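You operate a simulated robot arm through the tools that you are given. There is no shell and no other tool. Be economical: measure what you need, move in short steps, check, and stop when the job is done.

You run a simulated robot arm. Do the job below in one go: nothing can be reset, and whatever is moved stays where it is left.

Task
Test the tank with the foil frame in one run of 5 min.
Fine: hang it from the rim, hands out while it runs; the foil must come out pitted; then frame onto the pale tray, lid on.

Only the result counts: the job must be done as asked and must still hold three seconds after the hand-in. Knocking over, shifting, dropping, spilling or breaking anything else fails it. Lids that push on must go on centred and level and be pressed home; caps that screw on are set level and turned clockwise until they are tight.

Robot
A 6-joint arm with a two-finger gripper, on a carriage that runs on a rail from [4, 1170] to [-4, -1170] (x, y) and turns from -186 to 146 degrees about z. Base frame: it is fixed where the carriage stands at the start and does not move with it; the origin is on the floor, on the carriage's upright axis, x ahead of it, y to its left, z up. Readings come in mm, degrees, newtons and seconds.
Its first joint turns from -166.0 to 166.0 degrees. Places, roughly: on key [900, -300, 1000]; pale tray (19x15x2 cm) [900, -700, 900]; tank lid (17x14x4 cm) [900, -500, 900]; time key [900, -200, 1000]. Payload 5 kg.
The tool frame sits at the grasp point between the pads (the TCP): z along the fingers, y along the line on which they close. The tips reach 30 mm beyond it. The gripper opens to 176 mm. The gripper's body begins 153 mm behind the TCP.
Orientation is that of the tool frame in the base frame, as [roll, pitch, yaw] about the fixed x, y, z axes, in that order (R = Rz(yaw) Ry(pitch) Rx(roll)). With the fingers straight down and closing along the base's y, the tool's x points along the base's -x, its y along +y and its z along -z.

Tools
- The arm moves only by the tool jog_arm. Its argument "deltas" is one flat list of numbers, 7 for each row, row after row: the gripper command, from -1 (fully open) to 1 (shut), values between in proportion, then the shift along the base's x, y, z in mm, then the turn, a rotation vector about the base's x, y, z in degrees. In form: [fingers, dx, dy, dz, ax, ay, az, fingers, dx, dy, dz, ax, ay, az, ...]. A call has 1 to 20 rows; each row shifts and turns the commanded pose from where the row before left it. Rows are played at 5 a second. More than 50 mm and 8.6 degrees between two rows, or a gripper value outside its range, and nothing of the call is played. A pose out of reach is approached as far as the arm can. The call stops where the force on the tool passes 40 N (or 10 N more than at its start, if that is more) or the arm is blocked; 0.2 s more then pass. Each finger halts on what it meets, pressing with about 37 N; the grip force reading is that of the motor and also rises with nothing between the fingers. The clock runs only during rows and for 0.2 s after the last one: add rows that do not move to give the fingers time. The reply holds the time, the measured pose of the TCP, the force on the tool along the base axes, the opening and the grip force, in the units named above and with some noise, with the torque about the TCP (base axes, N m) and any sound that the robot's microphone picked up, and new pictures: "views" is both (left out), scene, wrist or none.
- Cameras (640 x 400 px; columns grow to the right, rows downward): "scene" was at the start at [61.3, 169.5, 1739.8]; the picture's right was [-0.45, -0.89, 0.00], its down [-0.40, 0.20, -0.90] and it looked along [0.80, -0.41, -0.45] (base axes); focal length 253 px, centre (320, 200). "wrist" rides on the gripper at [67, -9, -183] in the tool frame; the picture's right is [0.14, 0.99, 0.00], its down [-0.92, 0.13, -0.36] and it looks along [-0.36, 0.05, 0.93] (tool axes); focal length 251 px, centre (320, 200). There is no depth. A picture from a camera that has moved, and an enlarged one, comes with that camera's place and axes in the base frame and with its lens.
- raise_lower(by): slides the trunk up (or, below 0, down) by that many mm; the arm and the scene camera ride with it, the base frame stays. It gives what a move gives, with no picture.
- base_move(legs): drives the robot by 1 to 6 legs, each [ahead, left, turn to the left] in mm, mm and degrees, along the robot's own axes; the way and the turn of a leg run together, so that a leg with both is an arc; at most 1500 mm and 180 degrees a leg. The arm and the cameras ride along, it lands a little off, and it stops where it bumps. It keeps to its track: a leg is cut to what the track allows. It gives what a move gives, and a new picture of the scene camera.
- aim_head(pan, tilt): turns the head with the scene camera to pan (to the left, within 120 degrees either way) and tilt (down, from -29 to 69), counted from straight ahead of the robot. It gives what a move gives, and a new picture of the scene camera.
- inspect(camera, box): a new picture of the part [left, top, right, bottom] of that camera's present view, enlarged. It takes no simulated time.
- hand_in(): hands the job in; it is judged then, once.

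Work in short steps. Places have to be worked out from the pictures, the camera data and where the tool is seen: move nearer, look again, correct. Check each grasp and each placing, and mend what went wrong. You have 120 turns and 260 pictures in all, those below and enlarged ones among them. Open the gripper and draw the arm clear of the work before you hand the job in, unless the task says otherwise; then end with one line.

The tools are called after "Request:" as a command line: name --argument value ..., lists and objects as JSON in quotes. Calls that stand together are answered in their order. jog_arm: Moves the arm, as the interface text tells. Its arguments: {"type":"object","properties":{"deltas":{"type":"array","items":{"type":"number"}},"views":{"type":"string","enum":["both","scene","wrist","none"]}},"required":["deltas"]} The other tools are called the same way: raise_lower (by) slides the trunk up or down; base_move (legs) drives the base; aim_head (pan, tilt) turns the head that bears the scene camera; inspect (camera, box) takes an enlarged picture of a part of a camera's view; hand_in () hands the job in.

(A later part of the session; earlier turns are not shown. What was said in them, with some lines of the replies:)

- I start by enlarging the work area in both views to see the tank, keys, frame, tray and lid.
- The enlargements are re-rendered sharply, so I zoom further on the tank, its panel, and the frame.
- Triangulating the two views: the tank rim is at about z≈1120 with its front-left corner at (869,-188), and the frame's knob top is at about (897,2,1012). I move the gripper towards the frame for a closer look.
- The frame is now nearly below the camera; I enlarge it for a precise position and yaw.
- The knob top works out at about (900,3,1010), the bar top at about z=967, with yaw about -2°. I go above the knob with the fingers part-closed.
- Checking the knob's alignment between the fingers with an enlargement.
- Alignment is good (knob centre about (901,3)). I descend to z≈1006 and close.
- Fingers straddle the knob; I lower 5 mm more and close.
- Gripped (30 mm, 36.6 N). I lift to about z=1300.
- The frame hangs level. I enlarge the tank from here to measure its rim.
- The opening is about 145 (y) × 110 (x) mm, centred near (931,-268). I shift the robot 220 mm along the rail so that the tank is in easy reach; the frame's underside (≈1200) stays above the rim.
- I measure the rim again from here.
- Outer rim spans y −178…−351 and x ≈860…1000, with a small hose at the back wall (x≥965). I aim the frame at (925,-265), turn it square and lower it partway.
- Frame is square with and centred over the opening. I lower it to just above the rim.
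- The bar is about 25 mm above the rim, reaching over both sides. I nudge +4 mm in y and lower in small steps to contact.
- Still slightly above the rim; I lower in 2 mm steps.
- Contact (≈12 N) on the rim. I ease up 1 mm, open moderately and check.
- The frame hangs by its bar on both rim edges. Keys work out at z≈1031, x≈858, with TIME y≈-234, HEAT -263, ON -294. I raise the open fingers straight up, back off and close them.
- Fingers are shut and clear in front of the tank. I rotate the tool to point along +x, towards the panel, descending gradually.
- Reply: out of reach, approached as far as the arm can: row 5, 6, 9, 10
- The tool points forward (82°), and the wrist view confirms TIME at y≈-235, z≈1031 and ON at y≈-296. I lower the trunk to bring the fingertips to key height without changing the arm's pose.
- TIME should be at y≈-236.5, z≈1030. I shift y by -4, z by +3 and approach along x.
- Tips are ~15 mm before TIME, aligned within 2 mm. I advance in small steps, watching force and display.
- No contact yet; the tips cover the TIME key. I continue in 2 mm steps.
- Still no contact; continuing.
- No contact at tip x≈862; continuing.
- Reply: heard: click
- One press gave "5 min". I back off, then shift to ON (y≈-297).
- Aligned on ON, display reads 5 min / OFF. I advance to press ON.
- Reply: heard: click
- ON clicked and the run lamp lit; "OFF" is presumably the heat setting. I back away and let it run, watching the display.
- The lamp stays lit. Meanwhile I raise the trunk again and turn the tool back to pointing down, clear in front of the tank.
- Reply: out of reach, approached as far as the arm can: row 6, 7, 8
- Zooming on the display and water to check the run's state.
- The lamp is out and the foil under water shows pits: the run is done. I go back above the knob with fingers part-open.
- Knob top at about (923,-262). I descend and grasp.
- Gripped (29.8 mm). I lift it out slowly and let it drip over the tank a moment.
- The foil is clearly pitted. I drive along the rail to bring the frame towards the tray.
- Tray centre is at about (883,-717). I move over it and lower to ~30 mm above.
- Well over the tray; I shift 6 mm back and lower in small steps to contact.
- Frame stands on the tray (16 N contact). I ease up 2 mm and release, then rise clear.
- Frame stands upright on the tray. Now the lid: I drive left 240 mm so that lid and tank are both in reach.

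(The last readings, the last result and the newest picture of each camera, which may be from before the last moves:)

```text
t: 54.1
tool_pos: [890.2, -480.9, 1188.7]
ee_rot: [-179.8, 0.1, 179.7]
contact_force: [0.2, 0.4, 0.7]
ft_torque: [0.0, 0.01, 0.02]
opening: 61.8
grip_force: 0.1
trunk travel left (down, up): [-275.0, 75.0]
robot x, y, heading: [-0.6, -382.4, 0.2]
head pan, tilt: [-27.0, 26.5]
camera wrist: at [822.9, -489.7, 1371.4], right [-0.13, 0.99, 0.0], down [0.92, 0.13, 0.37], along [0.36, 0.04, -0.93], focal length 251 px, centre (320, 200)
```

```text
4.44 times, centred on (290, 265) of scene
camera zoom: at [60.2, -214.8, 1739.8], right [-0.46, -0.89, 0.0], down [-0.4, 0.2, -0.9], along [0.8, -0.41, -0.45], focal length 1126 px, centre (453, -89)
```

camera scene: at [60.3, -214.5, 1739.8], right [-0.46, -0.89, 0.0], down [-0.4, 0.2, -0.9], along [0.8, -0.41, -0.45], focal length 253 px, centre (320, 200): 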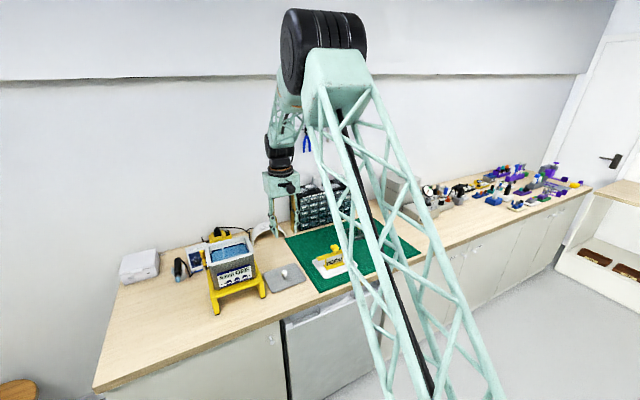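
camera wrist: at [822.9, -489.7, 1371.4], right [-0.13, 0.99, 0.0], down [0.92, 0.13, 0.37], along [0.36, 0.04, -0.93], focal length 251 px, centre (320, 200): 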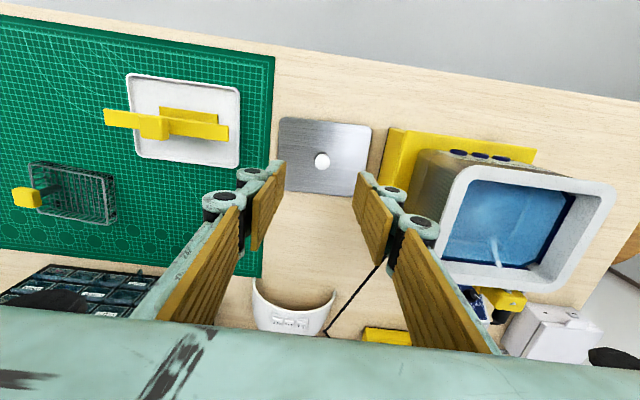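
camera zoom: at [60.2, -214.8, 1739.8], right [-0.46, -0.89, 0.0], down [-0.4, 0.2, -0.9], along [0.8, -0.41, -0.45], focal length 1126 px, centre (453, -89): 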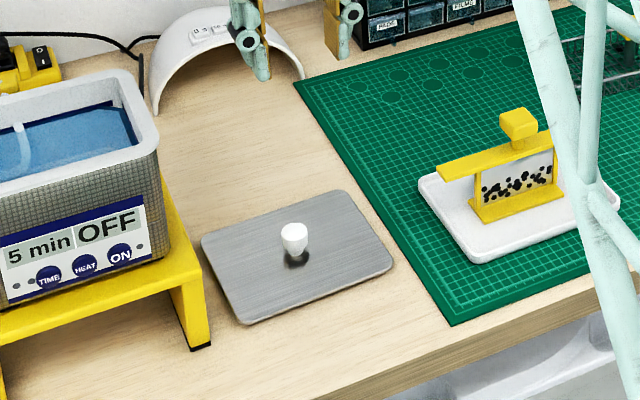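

Lid knob is at about (917,-472.6), top z≈942, lid yaw ≈ +2.7°. I descend over it with fingers at ~60 mm to z≈985 and recheck.

Request:
jog_arm --deltas '[0.3, 9, 3, -40, 0, 0, 0, 0.3, 9, 3, -40, 0, 0, 0, 0.3, 9, 2, -40, 0, 0, 0, 0.3, 0, 0, -40, 0, 0, 0, 0.3, 0, 0, -40, 0, 0, 0, 0.3, 0, 0, 0, 0, 0, 0]' --views "none"

Request:
inspect --camera "wrist" --box '[200, 90, 440, 240]'

Request:
inspect --camera "scene" --box '[260, 240, 320, 300]'

```text
t: 55.5
tool_pos: [917.9, -474.5, 988.0]
ee_rot: [-179.8, 0.1, 179.6]
contact_force: [0.1, 0.0, 0.8]
ft_torque: [0.02, 0.1, 0.0]
opening: 61.5
grip_force: 0.1
trunk travel left (down, up): [-275.0, 75.0]
robot x, y, heading: [0.0, -384.2, -0.2]
head pan, tilt: [-27.0, 26.5]
```

```text
2.67 times, centred on (320, 165) of wrist
camera zoom: at [851.2, -481.8, 1171.1], right [-0.13, 0.99, 0.0], down [0.92, 0.13, 0.37], along [0.36, 0.04, -0.93], focal length 670 px, centre (320, 293)
```

zoom: 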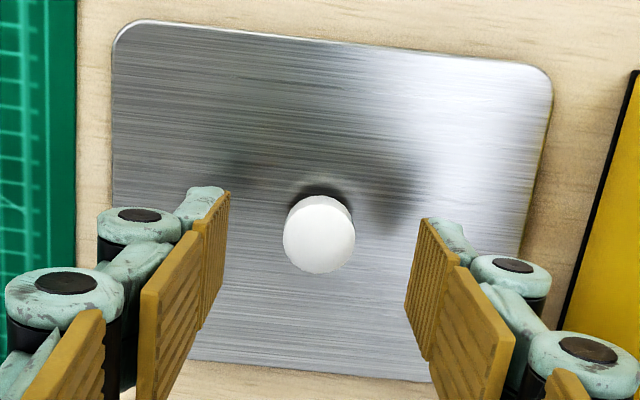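

```text
6.67 times, centred on (290, 270) of scene
camera zoom: at [61.0, -214.7, 1739.9], right [-0.46, -0.89, 0.0], down [-0.4, 0.2, -0.9], along [0.8, -0.41, -0.45], focal length 1689 px, centre (520, -267)
```

zoom: 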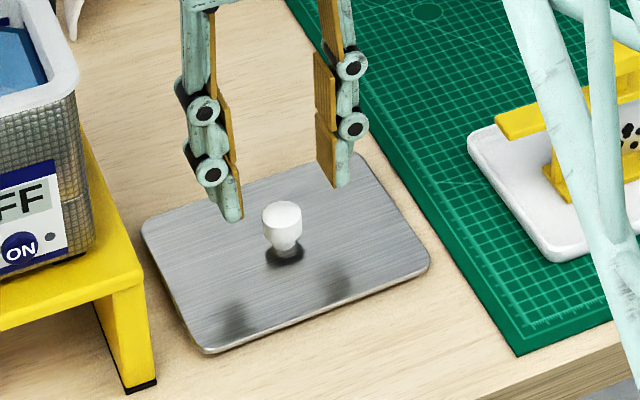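

Centred on the knob. I lower to z≈945 and close.

Request:
jog_arm --deltas '[0.3, 0, 1.5, -20, 0, 0, 0, 0.3, 0, 0, -15, 0, 0, 0, 0.3, 0, 0, -8, 0, 0, 0, 0.3, 0, 0, 0, 0, 0, 0]' --views "none"

Request:
inspect --camera "scene" --box '[260, 240, 320, 300]'

```text
t: 56.5
tool_pos: [918.1, -472.1, 946.9]
ee_rot: [-179.8, 0.3, 179.7]
contact_force: [0.2, 0.4, 0.5]
ft_torque: [0.0, 0.01, 0.01]
opening: 61.7
grip_force: 0.1
trunk travel left (down, up): [-275.0, 75.0]
robot x, y, heading: [-0.5, -388.0, 0.1]
head pan, tilt: [-27.0, 26.5]
```

```text
6.67 times, centred on (290, 270) of scene
camera zoom: at [60.3, -214.7, 1739.8], right [-0.46, -0.89, 0.0], down [-0.4, 0.2, -0.9], along [0.8, -0.41, -0.45], focal length 1689 px, centre (520, -267)
```

zoom: 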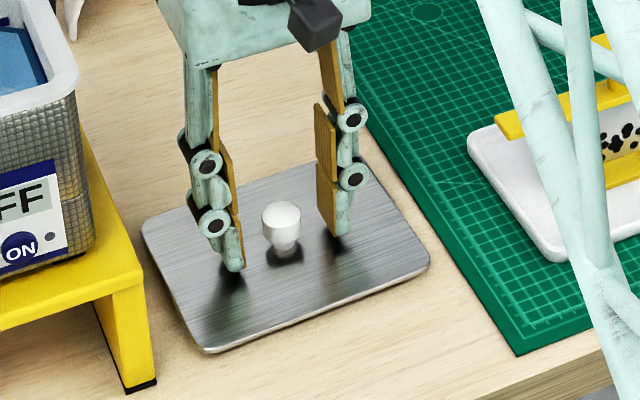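

Tips are just above the plate, astride the knob. I close and lift a little.

Request:
jog_arm --deltas '[0.5, 0, 0, 0, 0, 0, 0, 1, 0, 0, 0, 0, 0, 0, 1, 0, 0, 0, 0, 0, 0, 1, 0, 0, 0, 0, 0, 0, 1, 0, 0, 10, 0, 0, 0, 1, 0, 0, 20, 0, 0, 0, 1, 0, 0, 30, 0, 0, 0, 1, 0, 0, 0, 0, 0, 0]' --views "none"

Request:
inspect --camera "scene" --box '[250, 220, 330, 300]'

Request:
inspect --camera "wrist" --box '[200, 90, 440, 240]'

```text
t: 58.3
tool_pos: [917.4, -471.5, 1006.6]
ee_rot: [-179.8, 0.3, 179.7]
contact_force: [-0.5, 0.2, -0.9]
ft_torque: [0.02, -0.08, -0.01]
opening: 25.8
grip_force: 37.0
trunk travel left (down, up): [-275.0, 75.0]
robot x, y, heading: [1.4, -384.1, 0.0]
head pan, tilt: [-27.0, 26.5]
```

```text
5.00 times, centred on (290, 260) of scene
camera zoom: at [59.5, -214.7, 1739.8], right [-0.46, -0.89, 0.0], down [-0.4, 0.2, -0.9], along [0.8, -0.41, -0.45], focal length 1267 px, centre (470, -100)
```

zoom: 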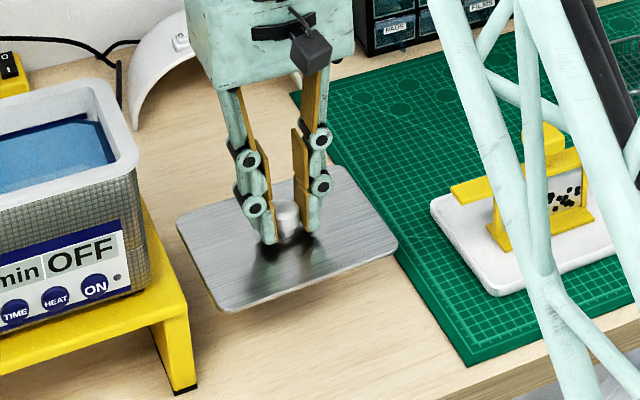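

```text
2.67 times, centred on (320, 165) of wrist
camera zoom: at [850.3, -479.1, 1189.6], right [-0.13, 0.99, 0.0], down [0.92, 0.13, 0.37], along [0.36, 0.04, -0.93], focal length 670 px, centre (320, 293)
```

zoom: 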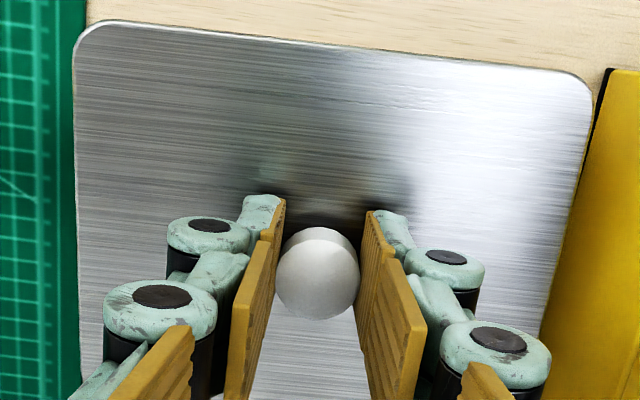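

The lid is held firmly and level. I raise it to z≈1290 and look at the tank.

Request:
jog_arm --deltas '[1, 0, 0, 45, 0, 0, 0, 1, 0, 0, 48, 0, 0, 0, 1, 0, 0, 48, 0, 0, 0, 1, 0, 0, 48, 0, 0, 0, 1, 0, 0, 48, 0, 0, 0, 1, 0, 0, 48, 0, 0, 0, 1, 0, 0, 0, 0, 0, 0]' --views "wrist"

Request:
inspect --camera "wrist" --box '[380, 80, 600, 260]'

Request:
inspect --camera "scene" --box '[190, 190, 320, 300]'

```text
t: 59.9
tool_pos: [916.5, -471.0, 1290.5]
ee_rot: [-179.9, 0.2, 179.7]
contact_force: [-1.2, 0.3, -0.2]
ft_torque: [0.01, -0.12, 0.01]
opening: 26.1
grip_force: 37.2
trunk travel left (down, up): [-275.0, 75.0]
robot x, y, heading: [-6.0, -383.5, -0.1]
head pan, tilt: [-27.0, 26.5]
camera wrist: at [849.3, -479.0, 1473.4], right [-0.13, 0.99, 0.0], down [0.92, 0.13, 0.37], along [0.36, 0.04, -0.93], focal length 251 px, centre (320, 200)
```

wrist: 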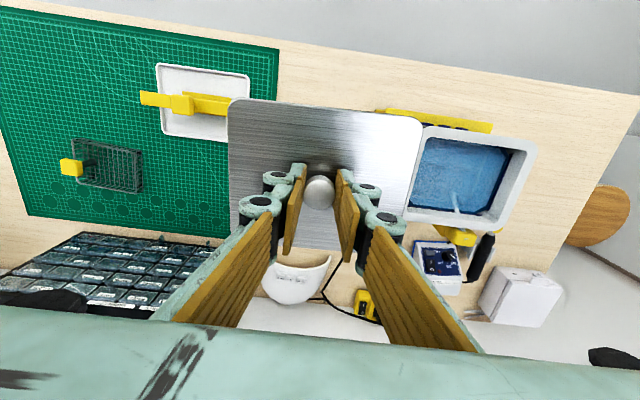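

```text
2.22 times, centred on (490, 170) of wrist
camera zoom: at [849.3, -479.0, 1473.4], right [-0.13, 0.99, 0.0], down [0.92, 0.13, 0.37], along [0.36, 0.04, -0.93], focal length 559 px, centre (-58, 267)
```

zoom: 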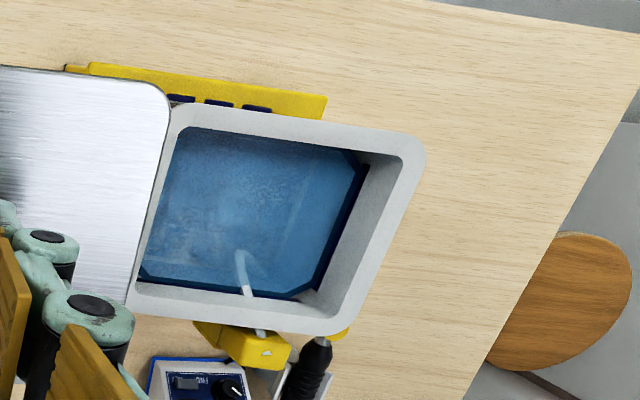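

```text
3.64 times, centred on (255, 245) of scene
camera zoom: at [59.5, -214.7, 1739.7], right [-0.46, -0.89, 0.0], down [-0.4, 0.2, -0.9], along [0.8, -0.41, -0.45], focal length 921 px, centre (556, 36)
```

zoom: 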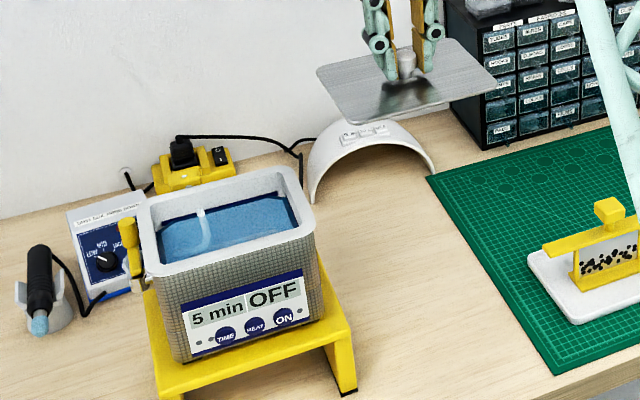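

Tank centre ≈ (930.5,-262), yaw ≈ -0.5°; the lid is at about +2.4°. I carry the lid over the tank, turning it -2.9°.

Request:
jog_arm --deltas '[1, 3, 42, 0, 0, 0, -1, 1, 3, 42, 0, 0, 0, -1, 1, 3, 42, 0, 0, 0, -0.9, 1, 3, 42, 0, 0, 0, 0, 1, 2, 41, 0, 0, 0, 0, 1, 0, 0, -30, 0, 0, 0, 1, 0, 0, -30, 0, 0, 0, 1, 0, 0, 0, 0, 0, 0]' --views "wrist"

Request:
inspect --camera "wrist" --box '[200, 70, 440, 220]'

Request:
inspect --camera "scene" --box '[180, 190, 300, 290]'

```text
t: 61.7
tool_pos: [931.9, -262.6, 1232.0]
ee_rot: [-179.9, 0.3, 176.8]
contact_force: [0.1, 0.7, -1.4]
ft_torque: [-0.03, 0.05, -0.01]
opening: 25.8
grip_force: 36.9
trunk travel left (down, up): [-275.0, 75.0]
robot x, y, heading: [-2.8, -384.5, -0.3]
head pan, tilt: [-27.0, 26.5]
camera wrist: at [863.8, -267.4, 1414.3], right [-0.08, 1.0, 0.0], down [0.93, 0.08, 0.37], along [0.37, 0.03, -0.93], focal length 251 px, centre (320, 200)
```

wrist: 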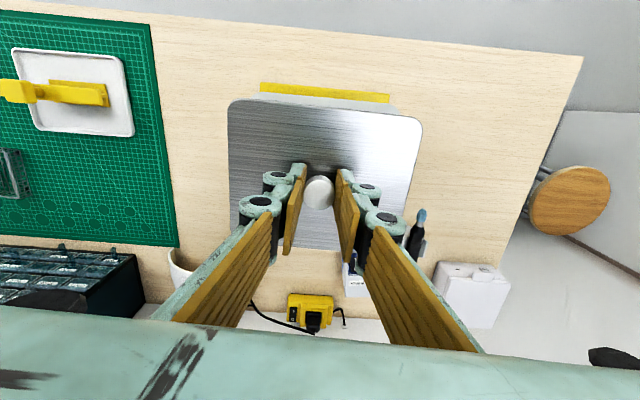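

```text
2.67 times, centred on (320, 145) of wrist
camera zoom: at [863.8, -267.4, 1414.3], right [-0.08, 1.0, 0.0], down [0.93, 0.08, 0.37], along [0.37, 0.03, -0.93], focal length 670 px, centre (320, 347)
```

zoom: 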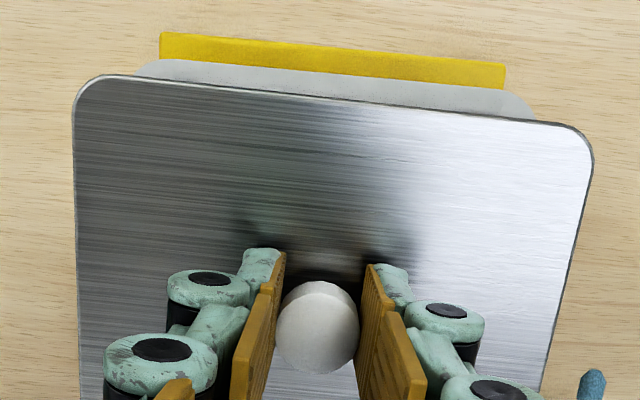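

```text
4.00 times, centred on (240, 240) of scene
camera zoom: at [60.5, -214.6, 1739.8], right [-0.46, -0.89, 0.0], down [-0.4, 0.2, -0.9], along [0.8, -0.41, -0.45], focal length 1013 px, centre (640, 40)
```

zoom: 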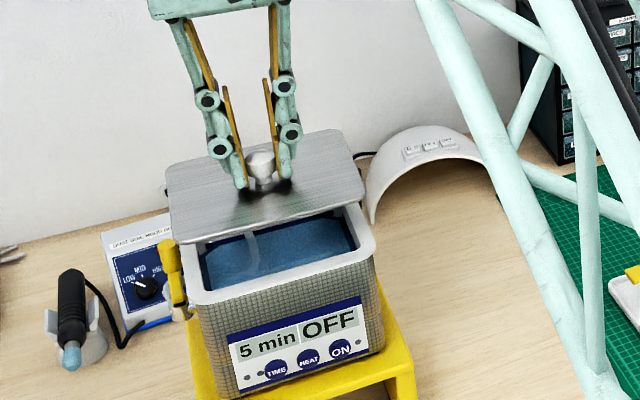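

Lid is over the tank and nearly aligned. I correct x by -3.5, yaw by -0.6° and lower to ~15 mm above the rim.

Request:
jog_arm --deltas '[1, -3.5, 0, -16, 0, 0, -0.6, 1, 0, 0, -16, 0, 0, 0, 1, 0, 0, -15, 0, 0, 0, 1, 0, 0, 0, 0, 0, 0]' --views "none"

Request:
inspect --camera "wrist" --box '[200, 70, 440, 220]'

Request:
inspect --camera "scene" --box '[205, 210, 285, 270]'

```text
t: 62.7
tool_pos: [928.6, -262.1, 1183.2]
ee_rot: [-179.8, 0.2, 176.2]
contact_force: [-0.8, 0.7, -2.1]
ft_torque: [0.01, 0.03, 0.02]
opening: 25.8
grip_force: 37.2
trunk travel left (down, up): [-275.0, 75.0]
robot x, y, heading: [-3.0, -383.3, -0.2]
head pan, tilt: [-27.0, 26.5]
```

```text
2.67 times, centred on (320, 145) of wrist
camera zoom: at [860.8, -266.3, 1366.3], right [-0.07, 1.0, 0.0], down [0.93, 0.07, 0.37], along [0.37, 0.02, -0.93], focal length 670 px, centre (320, 347)
```

zoom: 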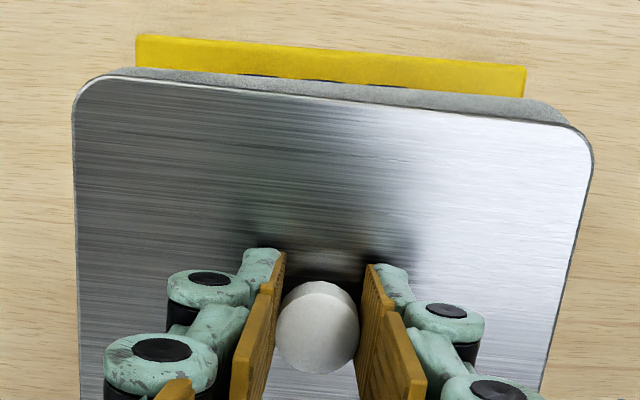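

```text
6.67 times, centred on (245, 240) of scene
camera zoom: at [60.6, -214.7, 1739.8], right [-0.46, -0.89, 0.0], down [-0.4, 0.2, -0.9], along [0.8, -0.41, -0.45], focal length 1689 px, centre (820, -67)
```

zoom: 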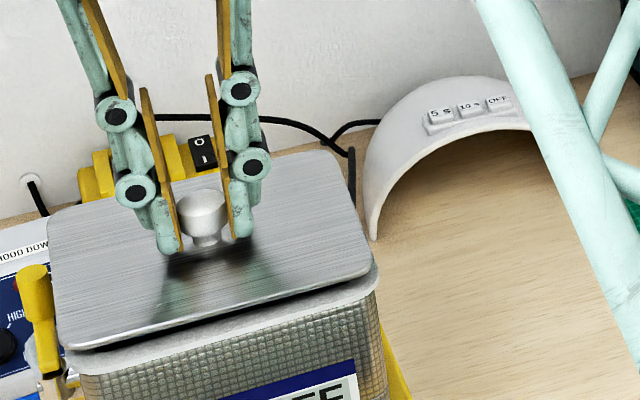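

Comparing lid and rim edges at higher zoom.

Request:
inspect --camera "wrist" --box '[216, 85, 296, 135]'

Request:
inspect --camera "wrist" --box '[360, 95, 440, 145]'

Request:
inspect --camera "scene" --box '[205, 240, 237, 270]'

Request:
inspect --camera "scene" --box '[232, 235, 264, 265]'

```text
8.00 times, centred on (256, 110) of wrist
camera zoom: at [860.8, -266.3, 1366.3], right [-0.07, 1.0, 0.0], down [0.93, 0.07, 0.37], along [0.37, 0.02, -0.93], focal length 2012 px, centre (832, 920)
```

zoom: 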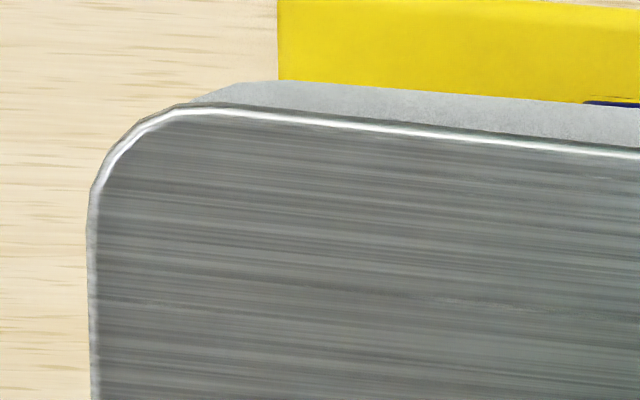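

```text
8.00 times, centred on (400, 120) of wrist
camera zoom: at [860.8, -266.3, 1366.3], right [-0.07, 1.0, 0.0], down [0.93, 0.07, 0.37], along [0.37, 0.02, -0.93], focal length 2012 px, centre (-320, 840)
```

zoom: 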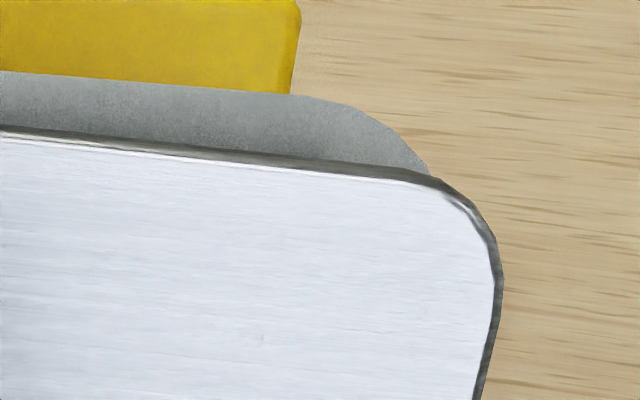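

```text
13.33 times, centred on (221, 255) of scene
camera zoom: at [60.6, -214.7, 1739.8], right [-0.46, -0.89, 0.0], down [-0.4, 0.2, -0.9], along [0.8, -0.41, -0.45], focal length 3378 px, centre (1640, -533)
```

zoom: 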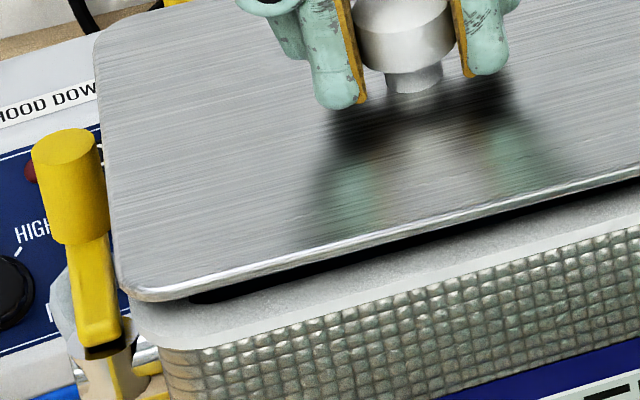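

```text
13.33 times, centred on (248, 250) of scene
camera zoom: at [60.6, -214.7, 1739.8], right [-0.46, -0.89, 0.0], down [-0.4, 0.2, -0.9], along [0.8, -0.41, -0.45], focal length 3378 px, centre (1280, -467)
```

zoom: 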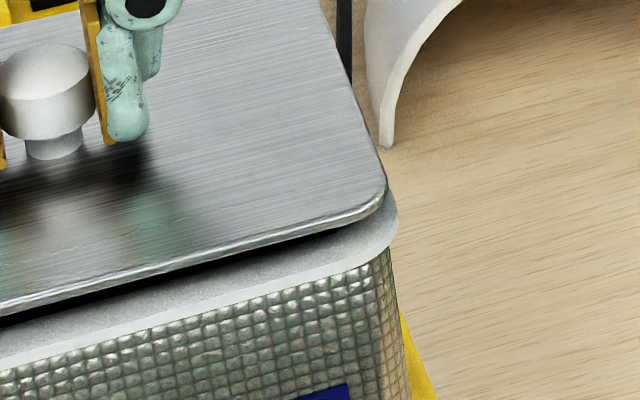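

The wrist view gives a relative yaw of about -1.8° and the scene view shows the lid a few mm too far to +y. I correct (yaw +1.8°, y -3.5, x -2), lower 8 mm and compare again.

Request:
jog_arm --deltas '[1, -2, -3.5, 0, 0, 0, 1.8, 1, 0, 0, -4, 0, 0, 0, 1, 0, 0, -4, 0, 0, 0, 1, 0, 0, 0, 0, 0, 0]' --views "none"

Request:
inspect --camera "scene" --box '[202, 215, 274, 267]'

Request:
inspect --camera "scene" --box '[205, 243, 237, 263]'

Request:
inspect --camera "scene" --box '[240, 235, 272, 255]'

Request:
inspect --camera "wrist" --box '[216, 85, 440, 145]'

```text
t: 63.7
tool_pos: [925.3, -267.6, 1174.9]
ee_rot: [-179.8, 0.3, 178.0]
contact_force: [0.2, -0.2, -1.2]
ft_torque: [0.01, -0.01, 0.0]
opening: 25.9
grip_force: 37.2
trunk travel left (down, up): [-275.0, 75.0]
robot x, y, heading: [-0.1, -383.2, -0.2]
head pan, tilt: [-27.0, 26.5]
```

```text
7.69 times, centred on (238, 241) of scene
camera zoom: at [60.3, -214.6, 1739.8], right [-0.46, -0.89, 0.0], down [-0.4, 0.2, -0.9], along [0.8, -0.41, -0.45], focal length 1949 px, centre (951, -115)
```

zoom: 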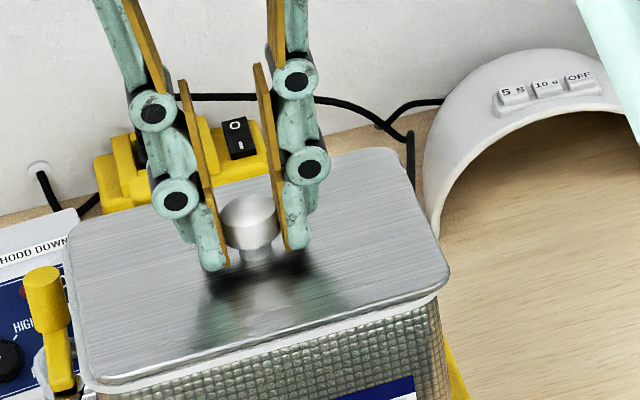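

```text
16.00 times, centred on (221, 253) of scene
camera zoom: at [60.3, -214.6, 1739.8], right [-0.46, -0.89, 0.0], down [-0.4, 0.2, -0.9], along [0.8, -0.41, -0.45], focal length 4054 px, centre (1904, -648)
```

zoom: 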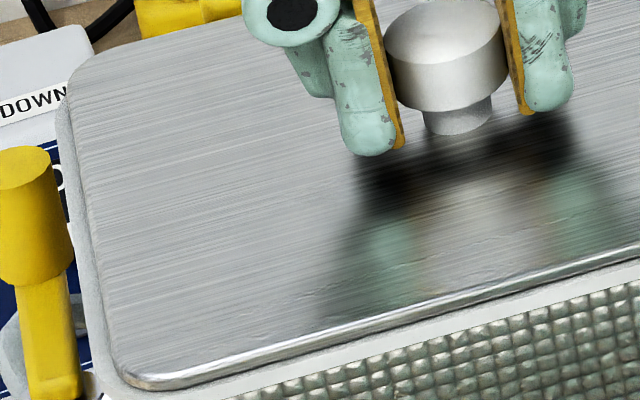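

```text
16.00 times, centred on (256, 245) of scene
camera zoom: at [60.3, -214.6, 1739.8], right [-0.46, -0.89, 0.0], down [-0.4, 0.2, -0.9], along [0.8, -0.41, -0.45], focal length 4054 px, centre (1344, -520)
```

zoom: 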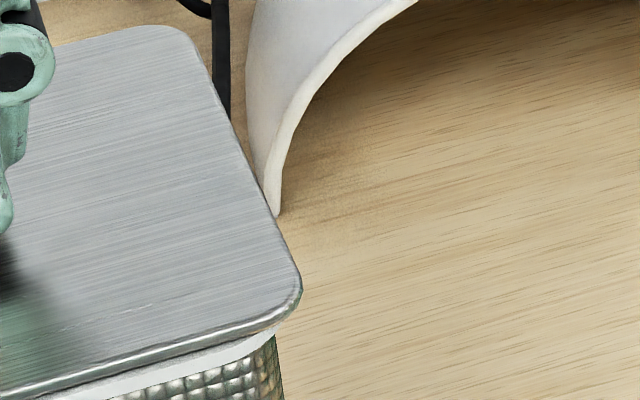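

```text
2.86 times, centred on (328, 115) of wrist
camera zoom: at [857.7, -272.6, 1357.7], right [-0.1, 0.99, 0.0], down [0.93, 0.1, 0.37], along [0.36, 0.03, -0.93], focal length 718 px, centre (297, 443)
```

zoom: 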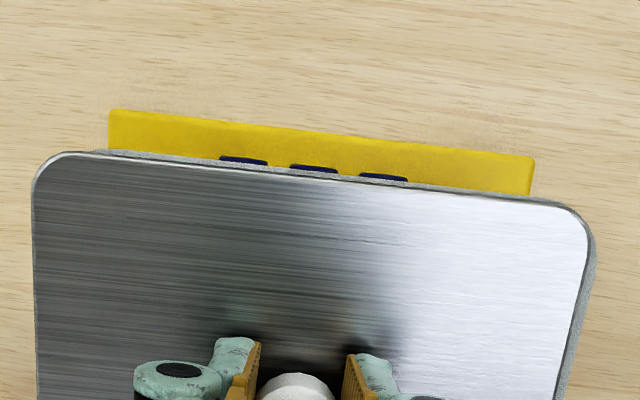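

Yaw is now parallel and x matches; the lid is ~4 mm too far to -y. I shift +4 mm in y and compare once more.

Request:
jog_arm --deltas '[1, 0, 4, 0, 0, 0, 0, 1, 0, 0, -2, 0, 0, 0, 1, 0, 0, 0, 0, 0, 0]' --views "none"

Request:
inspect --camera "scene" --box '[205, 243, 237, 263]'

Request:
inspect --camera "scene" --box '[240, 235, 272, 255]'

Request:
inspect --camera "wrist" --box '[216, 85, 440, 145]'

```text
t: 64.5
tool_pos: [926.0, -263.9, 1174.8]
ee_rot: [-179.8, 0.4, 178.0]
contact_force: [-0.1, 0.0, 13.4]
ft_torque: [-0.01, -0.03, -0.03]
opening: 25.9
grip_force: 37.1
trunk travel left (down, up): [-275.0, 75.0]
robot x, y, heading: [-4.1, -385.1, -0.2]
head pan, tilt: [-27.0, 26.5]
```

```text
16.00 times, centred on (221, 253) of scene
camera zoom: at [59.4, -214.8, 1740.0], right [-0.46, -0.89, 0.0], down [-0.4, 0.2, -0.9], along [0.8, -0.41, -0.45], focal length 4054 px, centre (1904, -648)
```

zoom: 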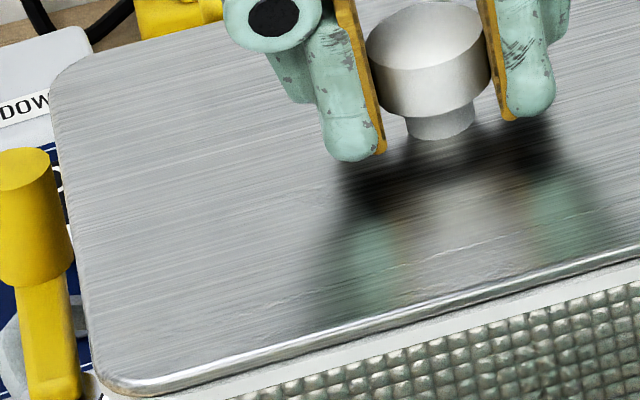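

```text
16.00 times, centred on (256, 245) of scene
camera zoom: at [59.4, -214.8, 1740.0], right [-0.46, -0.89, 0.0], down [-0.4, 0.2, -0.9], along [0.8, -0.41, -0.45], focal length 4054 px, centre (1344, -520)
```

zoom: 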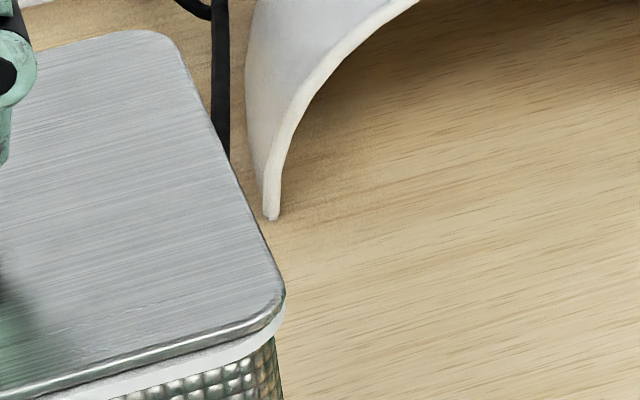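

```text
2.86 times, centred on (328, 115) of wrist
camera zoom: at [857.5, -268.7, 1357.5], right [-0.1, 0.99, 0.0], down [0.92, 0.1, 0.37], along [0.37, 0.03, -0.93], focal length 718 px, centre (297, 443)
```

zoom: 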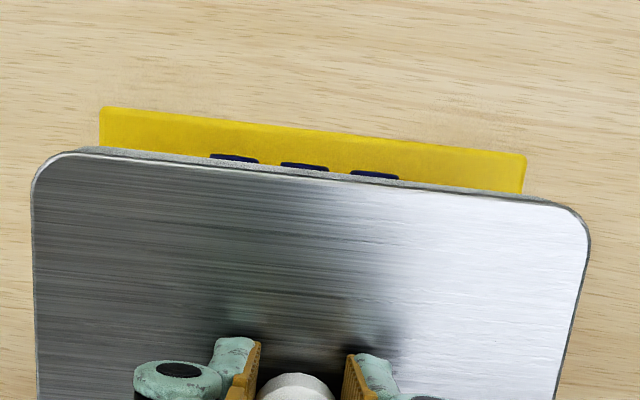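

The lid has touched (13 N) at z≈1175 and its edges coincide with the rim. I press down in small steps to see whether it seats further.

Request:
jog_arm --deltas '[1, 0, 0, -1.5, 0, 0, 0, 1, 0, 0, 0, 0, 0, 0]' --views "none"

Request:
jog_arm --deltas '[1, 0, 0, -1.5, 0, 0, 0, 1, 0, 0, 0, 0, 0, 0]' --views "none"

Request:
inspect --camera "scene" --box '[205, 230, 269, 270]'

```text
t: 65.1
tool_pos: [924.4, -262.5, 1174.7]
ee_rot: [-179.9, 0.5, 178.0]
contact_force: [3.8, 0.9, 34.9]
ft_torque: [-0.01, -0.24, -0.03]
opening: 25.9
grip_force: 36.8
trunk travel left (down, up): [-275.0, 75.0]
robot x, y, heading: [0.7, -385.4, -0.1]
head pan, tilt: [-27.0, 26.5]
```

```text
t: 65.5
tool_pos: [926.4, -261.8, 1174.8]
ee_rot: [-179.8, 0.7, 178.0]
contact_force: [0.8, 0.5, 13.9]
ft_torque: [-0.02, 0.41, -0.03]
opening: 25.8
grip_force: 36.7
trunk travel left (down, up): [-275.0, 75.0]
robot x, y, heading: [1.2, -384.9, -0.2]
head pan, tilt: [-27.0, 26.5]
stopped in row 2: the force on the tool passed its limit at 46 N (the readings are from after the stop); the commanded pose is now the measured one
```

```text
10.00 times, centred on (237, 250) of scene
camera zoom: at [59.1, -214.9, 1739.6], right [-0.46, -0.89, 0.0], down [-0.4, 0.2, -0.9], along [0.8, -0.41, -0.45], focal length 2534 px, centre (1150, -300)
```

zoom: 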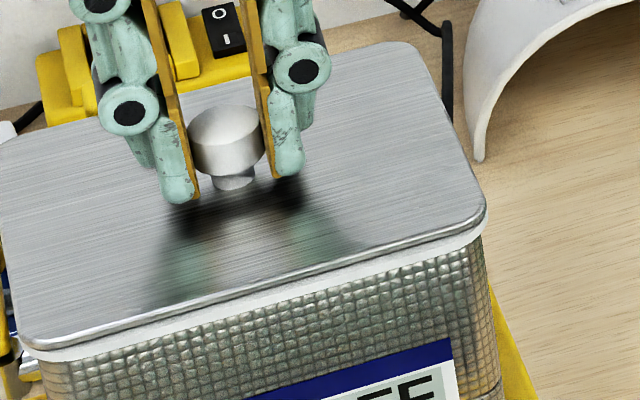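

It holds 46 N with no further travel. I enlarge the lid/rim seam to confirm it is seated flush.

Request:
inspect --camera "scene" --box '[203, 250, 227, 268]'

Request:
inspect --camera "scene" --box '[238, 240, 262, 258]'

Request:
inspect --camera "wrist" --box '[216, 80, 440, 220]'

```text
16.00 times, centred on (215, 259) of scene
camera zoom: at [59.1, -214.9, 1739.6], right [-0.46, -0.89, 0.0], down [-0.4, 0.2, -0.9], along [0.8, -0.41, -0.45], focal length 4054 px, centre (2000, -744)
```

zoom: 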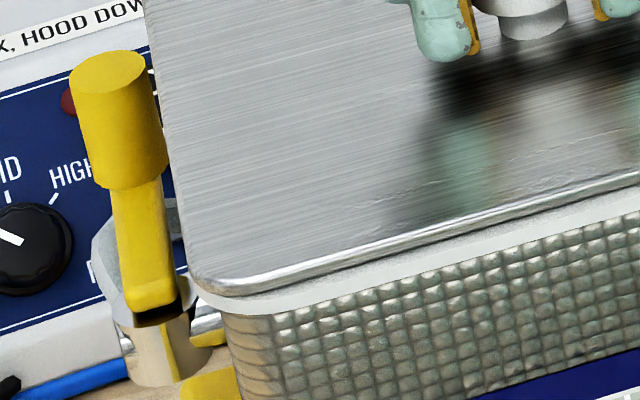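

```text
16.00 times, centred on (250, 249) of scene
camera zoom: at [59.1, -214.9, 1739.6], right [-0.46, -0.89, 0.0], down [-0.4, 0.2, -0.9], along [0.8, -0.41, -0.45], focal length 4054 px, centre (1440, -584)
```

zoom: 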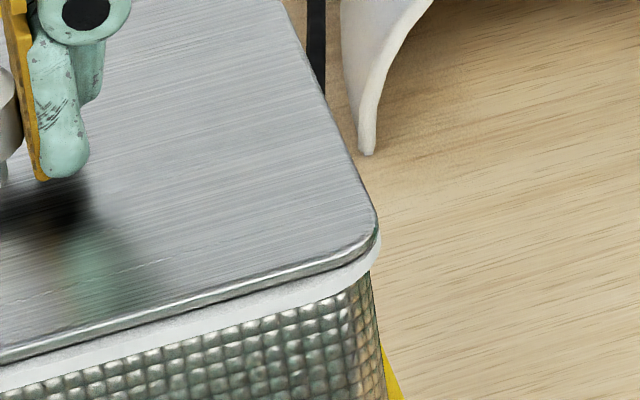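

```text
2.86 times, centred on (328, 150) of wrist
camera zoom: at [857.9, -268.6, 1357.0], right [-0.1, 0.99, 0.0], down [0.92, 0.1, 0.37], along [0.37, 0.03, -0.93], focal length 718 px, centre (297, 343)
```

zoom: 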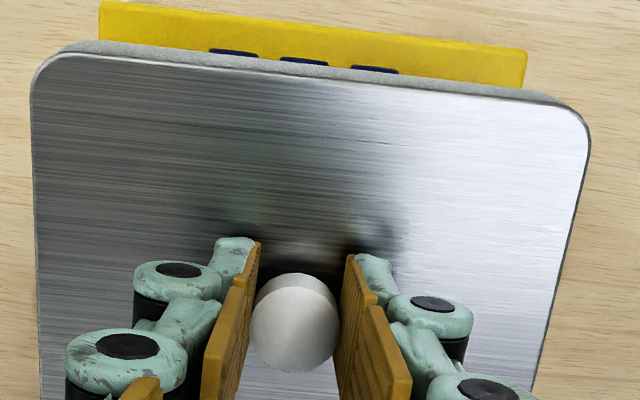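

The seam is flush and level. I release and rise, then inspect the centring from above.

Request:
jog_arm --deltas '[0.8, 0, 0, 0.5, 0, 0, 0, 0.5, 0, 0, 0, 0, 0, 0, 0.3, 0, 0, 0, 0, 0, 0, 0.3, 0, 0, 10, 0, 0, 0, 0.3, 0, 0, 30, 0, 0, 0, 0.3, 0, 0, 40, 0, 0, 0, 0.3, 0, 0, 40, 0, 0, 0, 0.3, 0, 0, 40, 0, 0, 0, 0.3, 0, 0, 0, 0, 0, 0]' --views "wrist"

Request:
inspect --camera "wrist" --box '[220, 80, 420, 240]'

Request:
inspect --camera "scene" --box '[200, 215, 280, 275]'

```text
t: 67.5
tool_pos: [926.2, -260.9, 1332.7]
ee_rot: [-179.8, 0.5, 178.0]
contact_force: [-0.3, 0.4, 0.5]
ft_torque: [0.0, -0.04, 0.02]
opening: 61.5
grip_force: 0.0
trunk travel left (down, up): [-275.0, 75.0]
robot x, y, heading: [-2.7, -386.7, -0.1]
head pan, tilt: [-27.0, 26.5]
camera wrist: at [857.9, -266.9, 1516.9], right [-0.1, 0.99, 0.0], down [0.92, 0.1, 0.37], along [0.37, 0.03, -0.93], focal length 251 px, centre (320, 200)
```

wrist: 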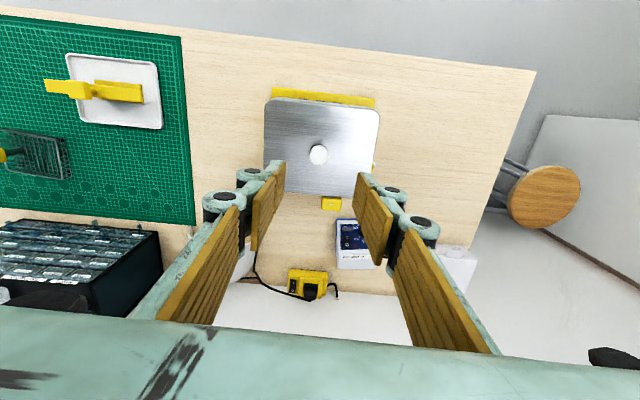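

```text
2.50 times, centred on (320, 160) of wrist
camera zoom: at [857.9, -266.9, 1516.9], right [-0.1, 0.99, 0.0], down [0.92, 0.1, 0.37], along [0.37, 0.03, -0.93], focal length 629 px, centre (320, 300)
```

zoom: 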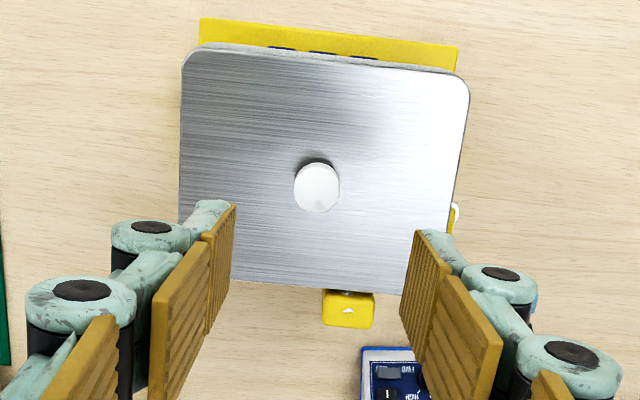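

```text
6.67 times, centred on (240, 245) of scene
camera zoom: at [59.9, -214.7, 1739.7], right [-0.46, -0.89, 0.0], down [-0.4, 0.2, -0.9], along [0.8, -0.41, -0.45], focal length 1689 px, centre (853, -100)
```

zoom: 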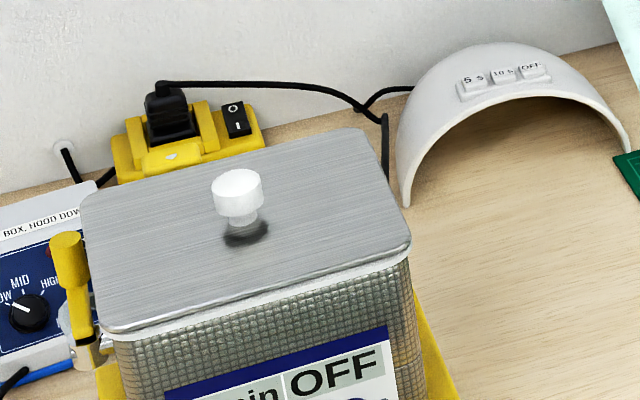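

Lid spans x 862–1001, y -345…-179: centred on the rim within a millimetre or two. I draw the arm back and make a final check.

Request:
jog_arm --deltas '[0.3, -20, 0, 30, 0, 0, 0, 0.3, -40, 0, 20, 0, 0, 0, 0.3, -45, 0, 0, 0, 0, 0, 0.3, -45, 0, 0, 0, 0, 0, 0.3, -45, 0, 0, 0, 0, 0, -0.5, -45, 0, 0, 0, 0, 0, -1, 0, 0, 0, 0, 0, 0, -1, 0, 0, 0, 0, 0, 0]' --views "both"

Request:
inspect --camera "scene" --box '[190, 200, 370, 310]'

Request:
inspect --camera "wrist" --box '[100, 120, 480, 330]'

```text
t: 69.3
tool_pos: [685.5, -261.3, 1383.4]
ee_rot: [-179.8, 0.4, 178.1]
contact_force: [1.0, -0.1, -0.8]
ft_torque: [-0.01, 0.22, 0.02]
opening: 175.5
grip_force: 0.0
trunk travel left (down, up): [-275.0, 75.0]
robot x, y, heading: [-0.5, -384.2, -0.5]
head pan, tilt: [-27.0, 26.5]
camera scene: at [61.5, -214.7, 1739.7], right [-0.46, -0.89, 0.0], down [-0.4, 0.2, -0.89], along [0.8, -0.41, -0.45], focal length 253 px, centre (320, 200)
camera wrist: at [618.1, -268.0, 1566.4], right [-0.1, 0.99, 0.0], down [0.92, 0.1, 0.37], along [0.37, 0.03, -0.93], focal length 251 px, centre (320, 200)
```

scene: 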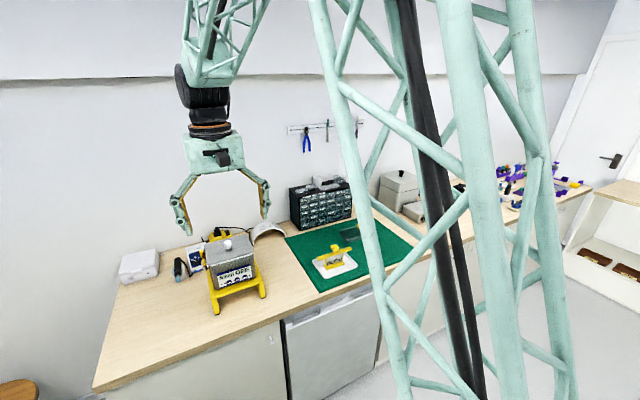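
wrist: 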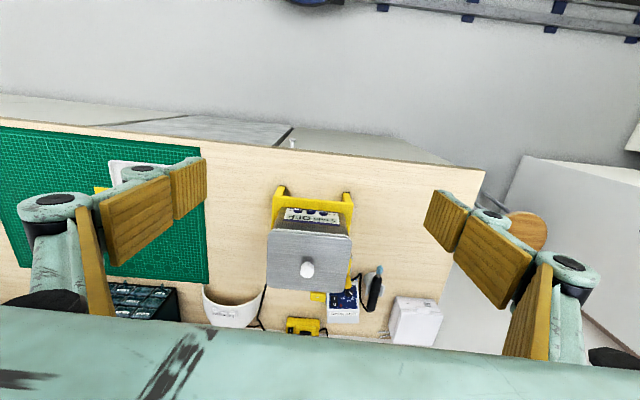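

```text
3.56 times, centred on (280, 255) of scene
camera zoom: at [61.5, -214.7, 1739.7], right [-0.46, -0.89, 0.0], down [-0.4, 0.2, -0.89], along [0.8, -0.41, -0.45], focal length 901 px, centre (462, 4)
```

zoom: 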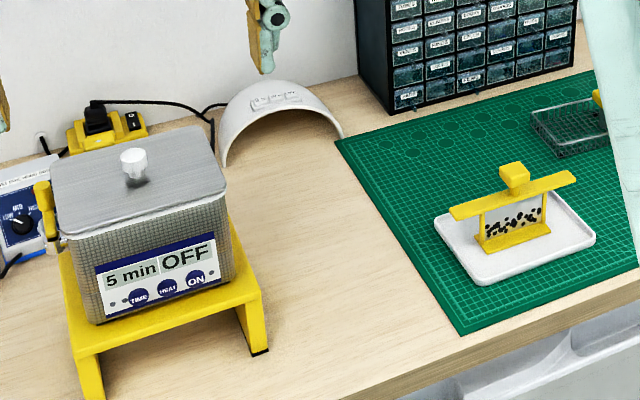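

```text
1.68 times, centred on (290, 225) of wrist
camera zoom: at [618.1, -268.0, 1566.4], right [-0.1, 0.99, 0.0], down [0.92, 0.1, 0.37], along [0.37, 0.03, -0.93], focal length 424 px, centre (370, 158)
```

zoom: 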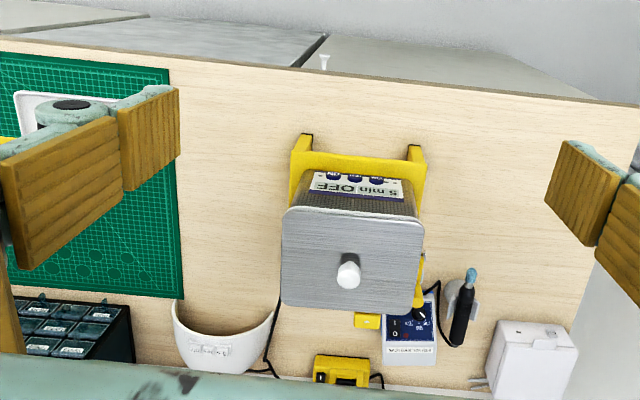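

The pitted foil frame stands on the tray, the lid is on the tank, the run lamp was out after the run, and the arm is clear and open. I hand in.

Request:
hand_in

```text
The job is handed in.
```

The tank ran once on the 5 min setting with the frame hung from the rim; the foil came out pitted, the frame is standing on the pale tray, and the lid is on and pressed down.
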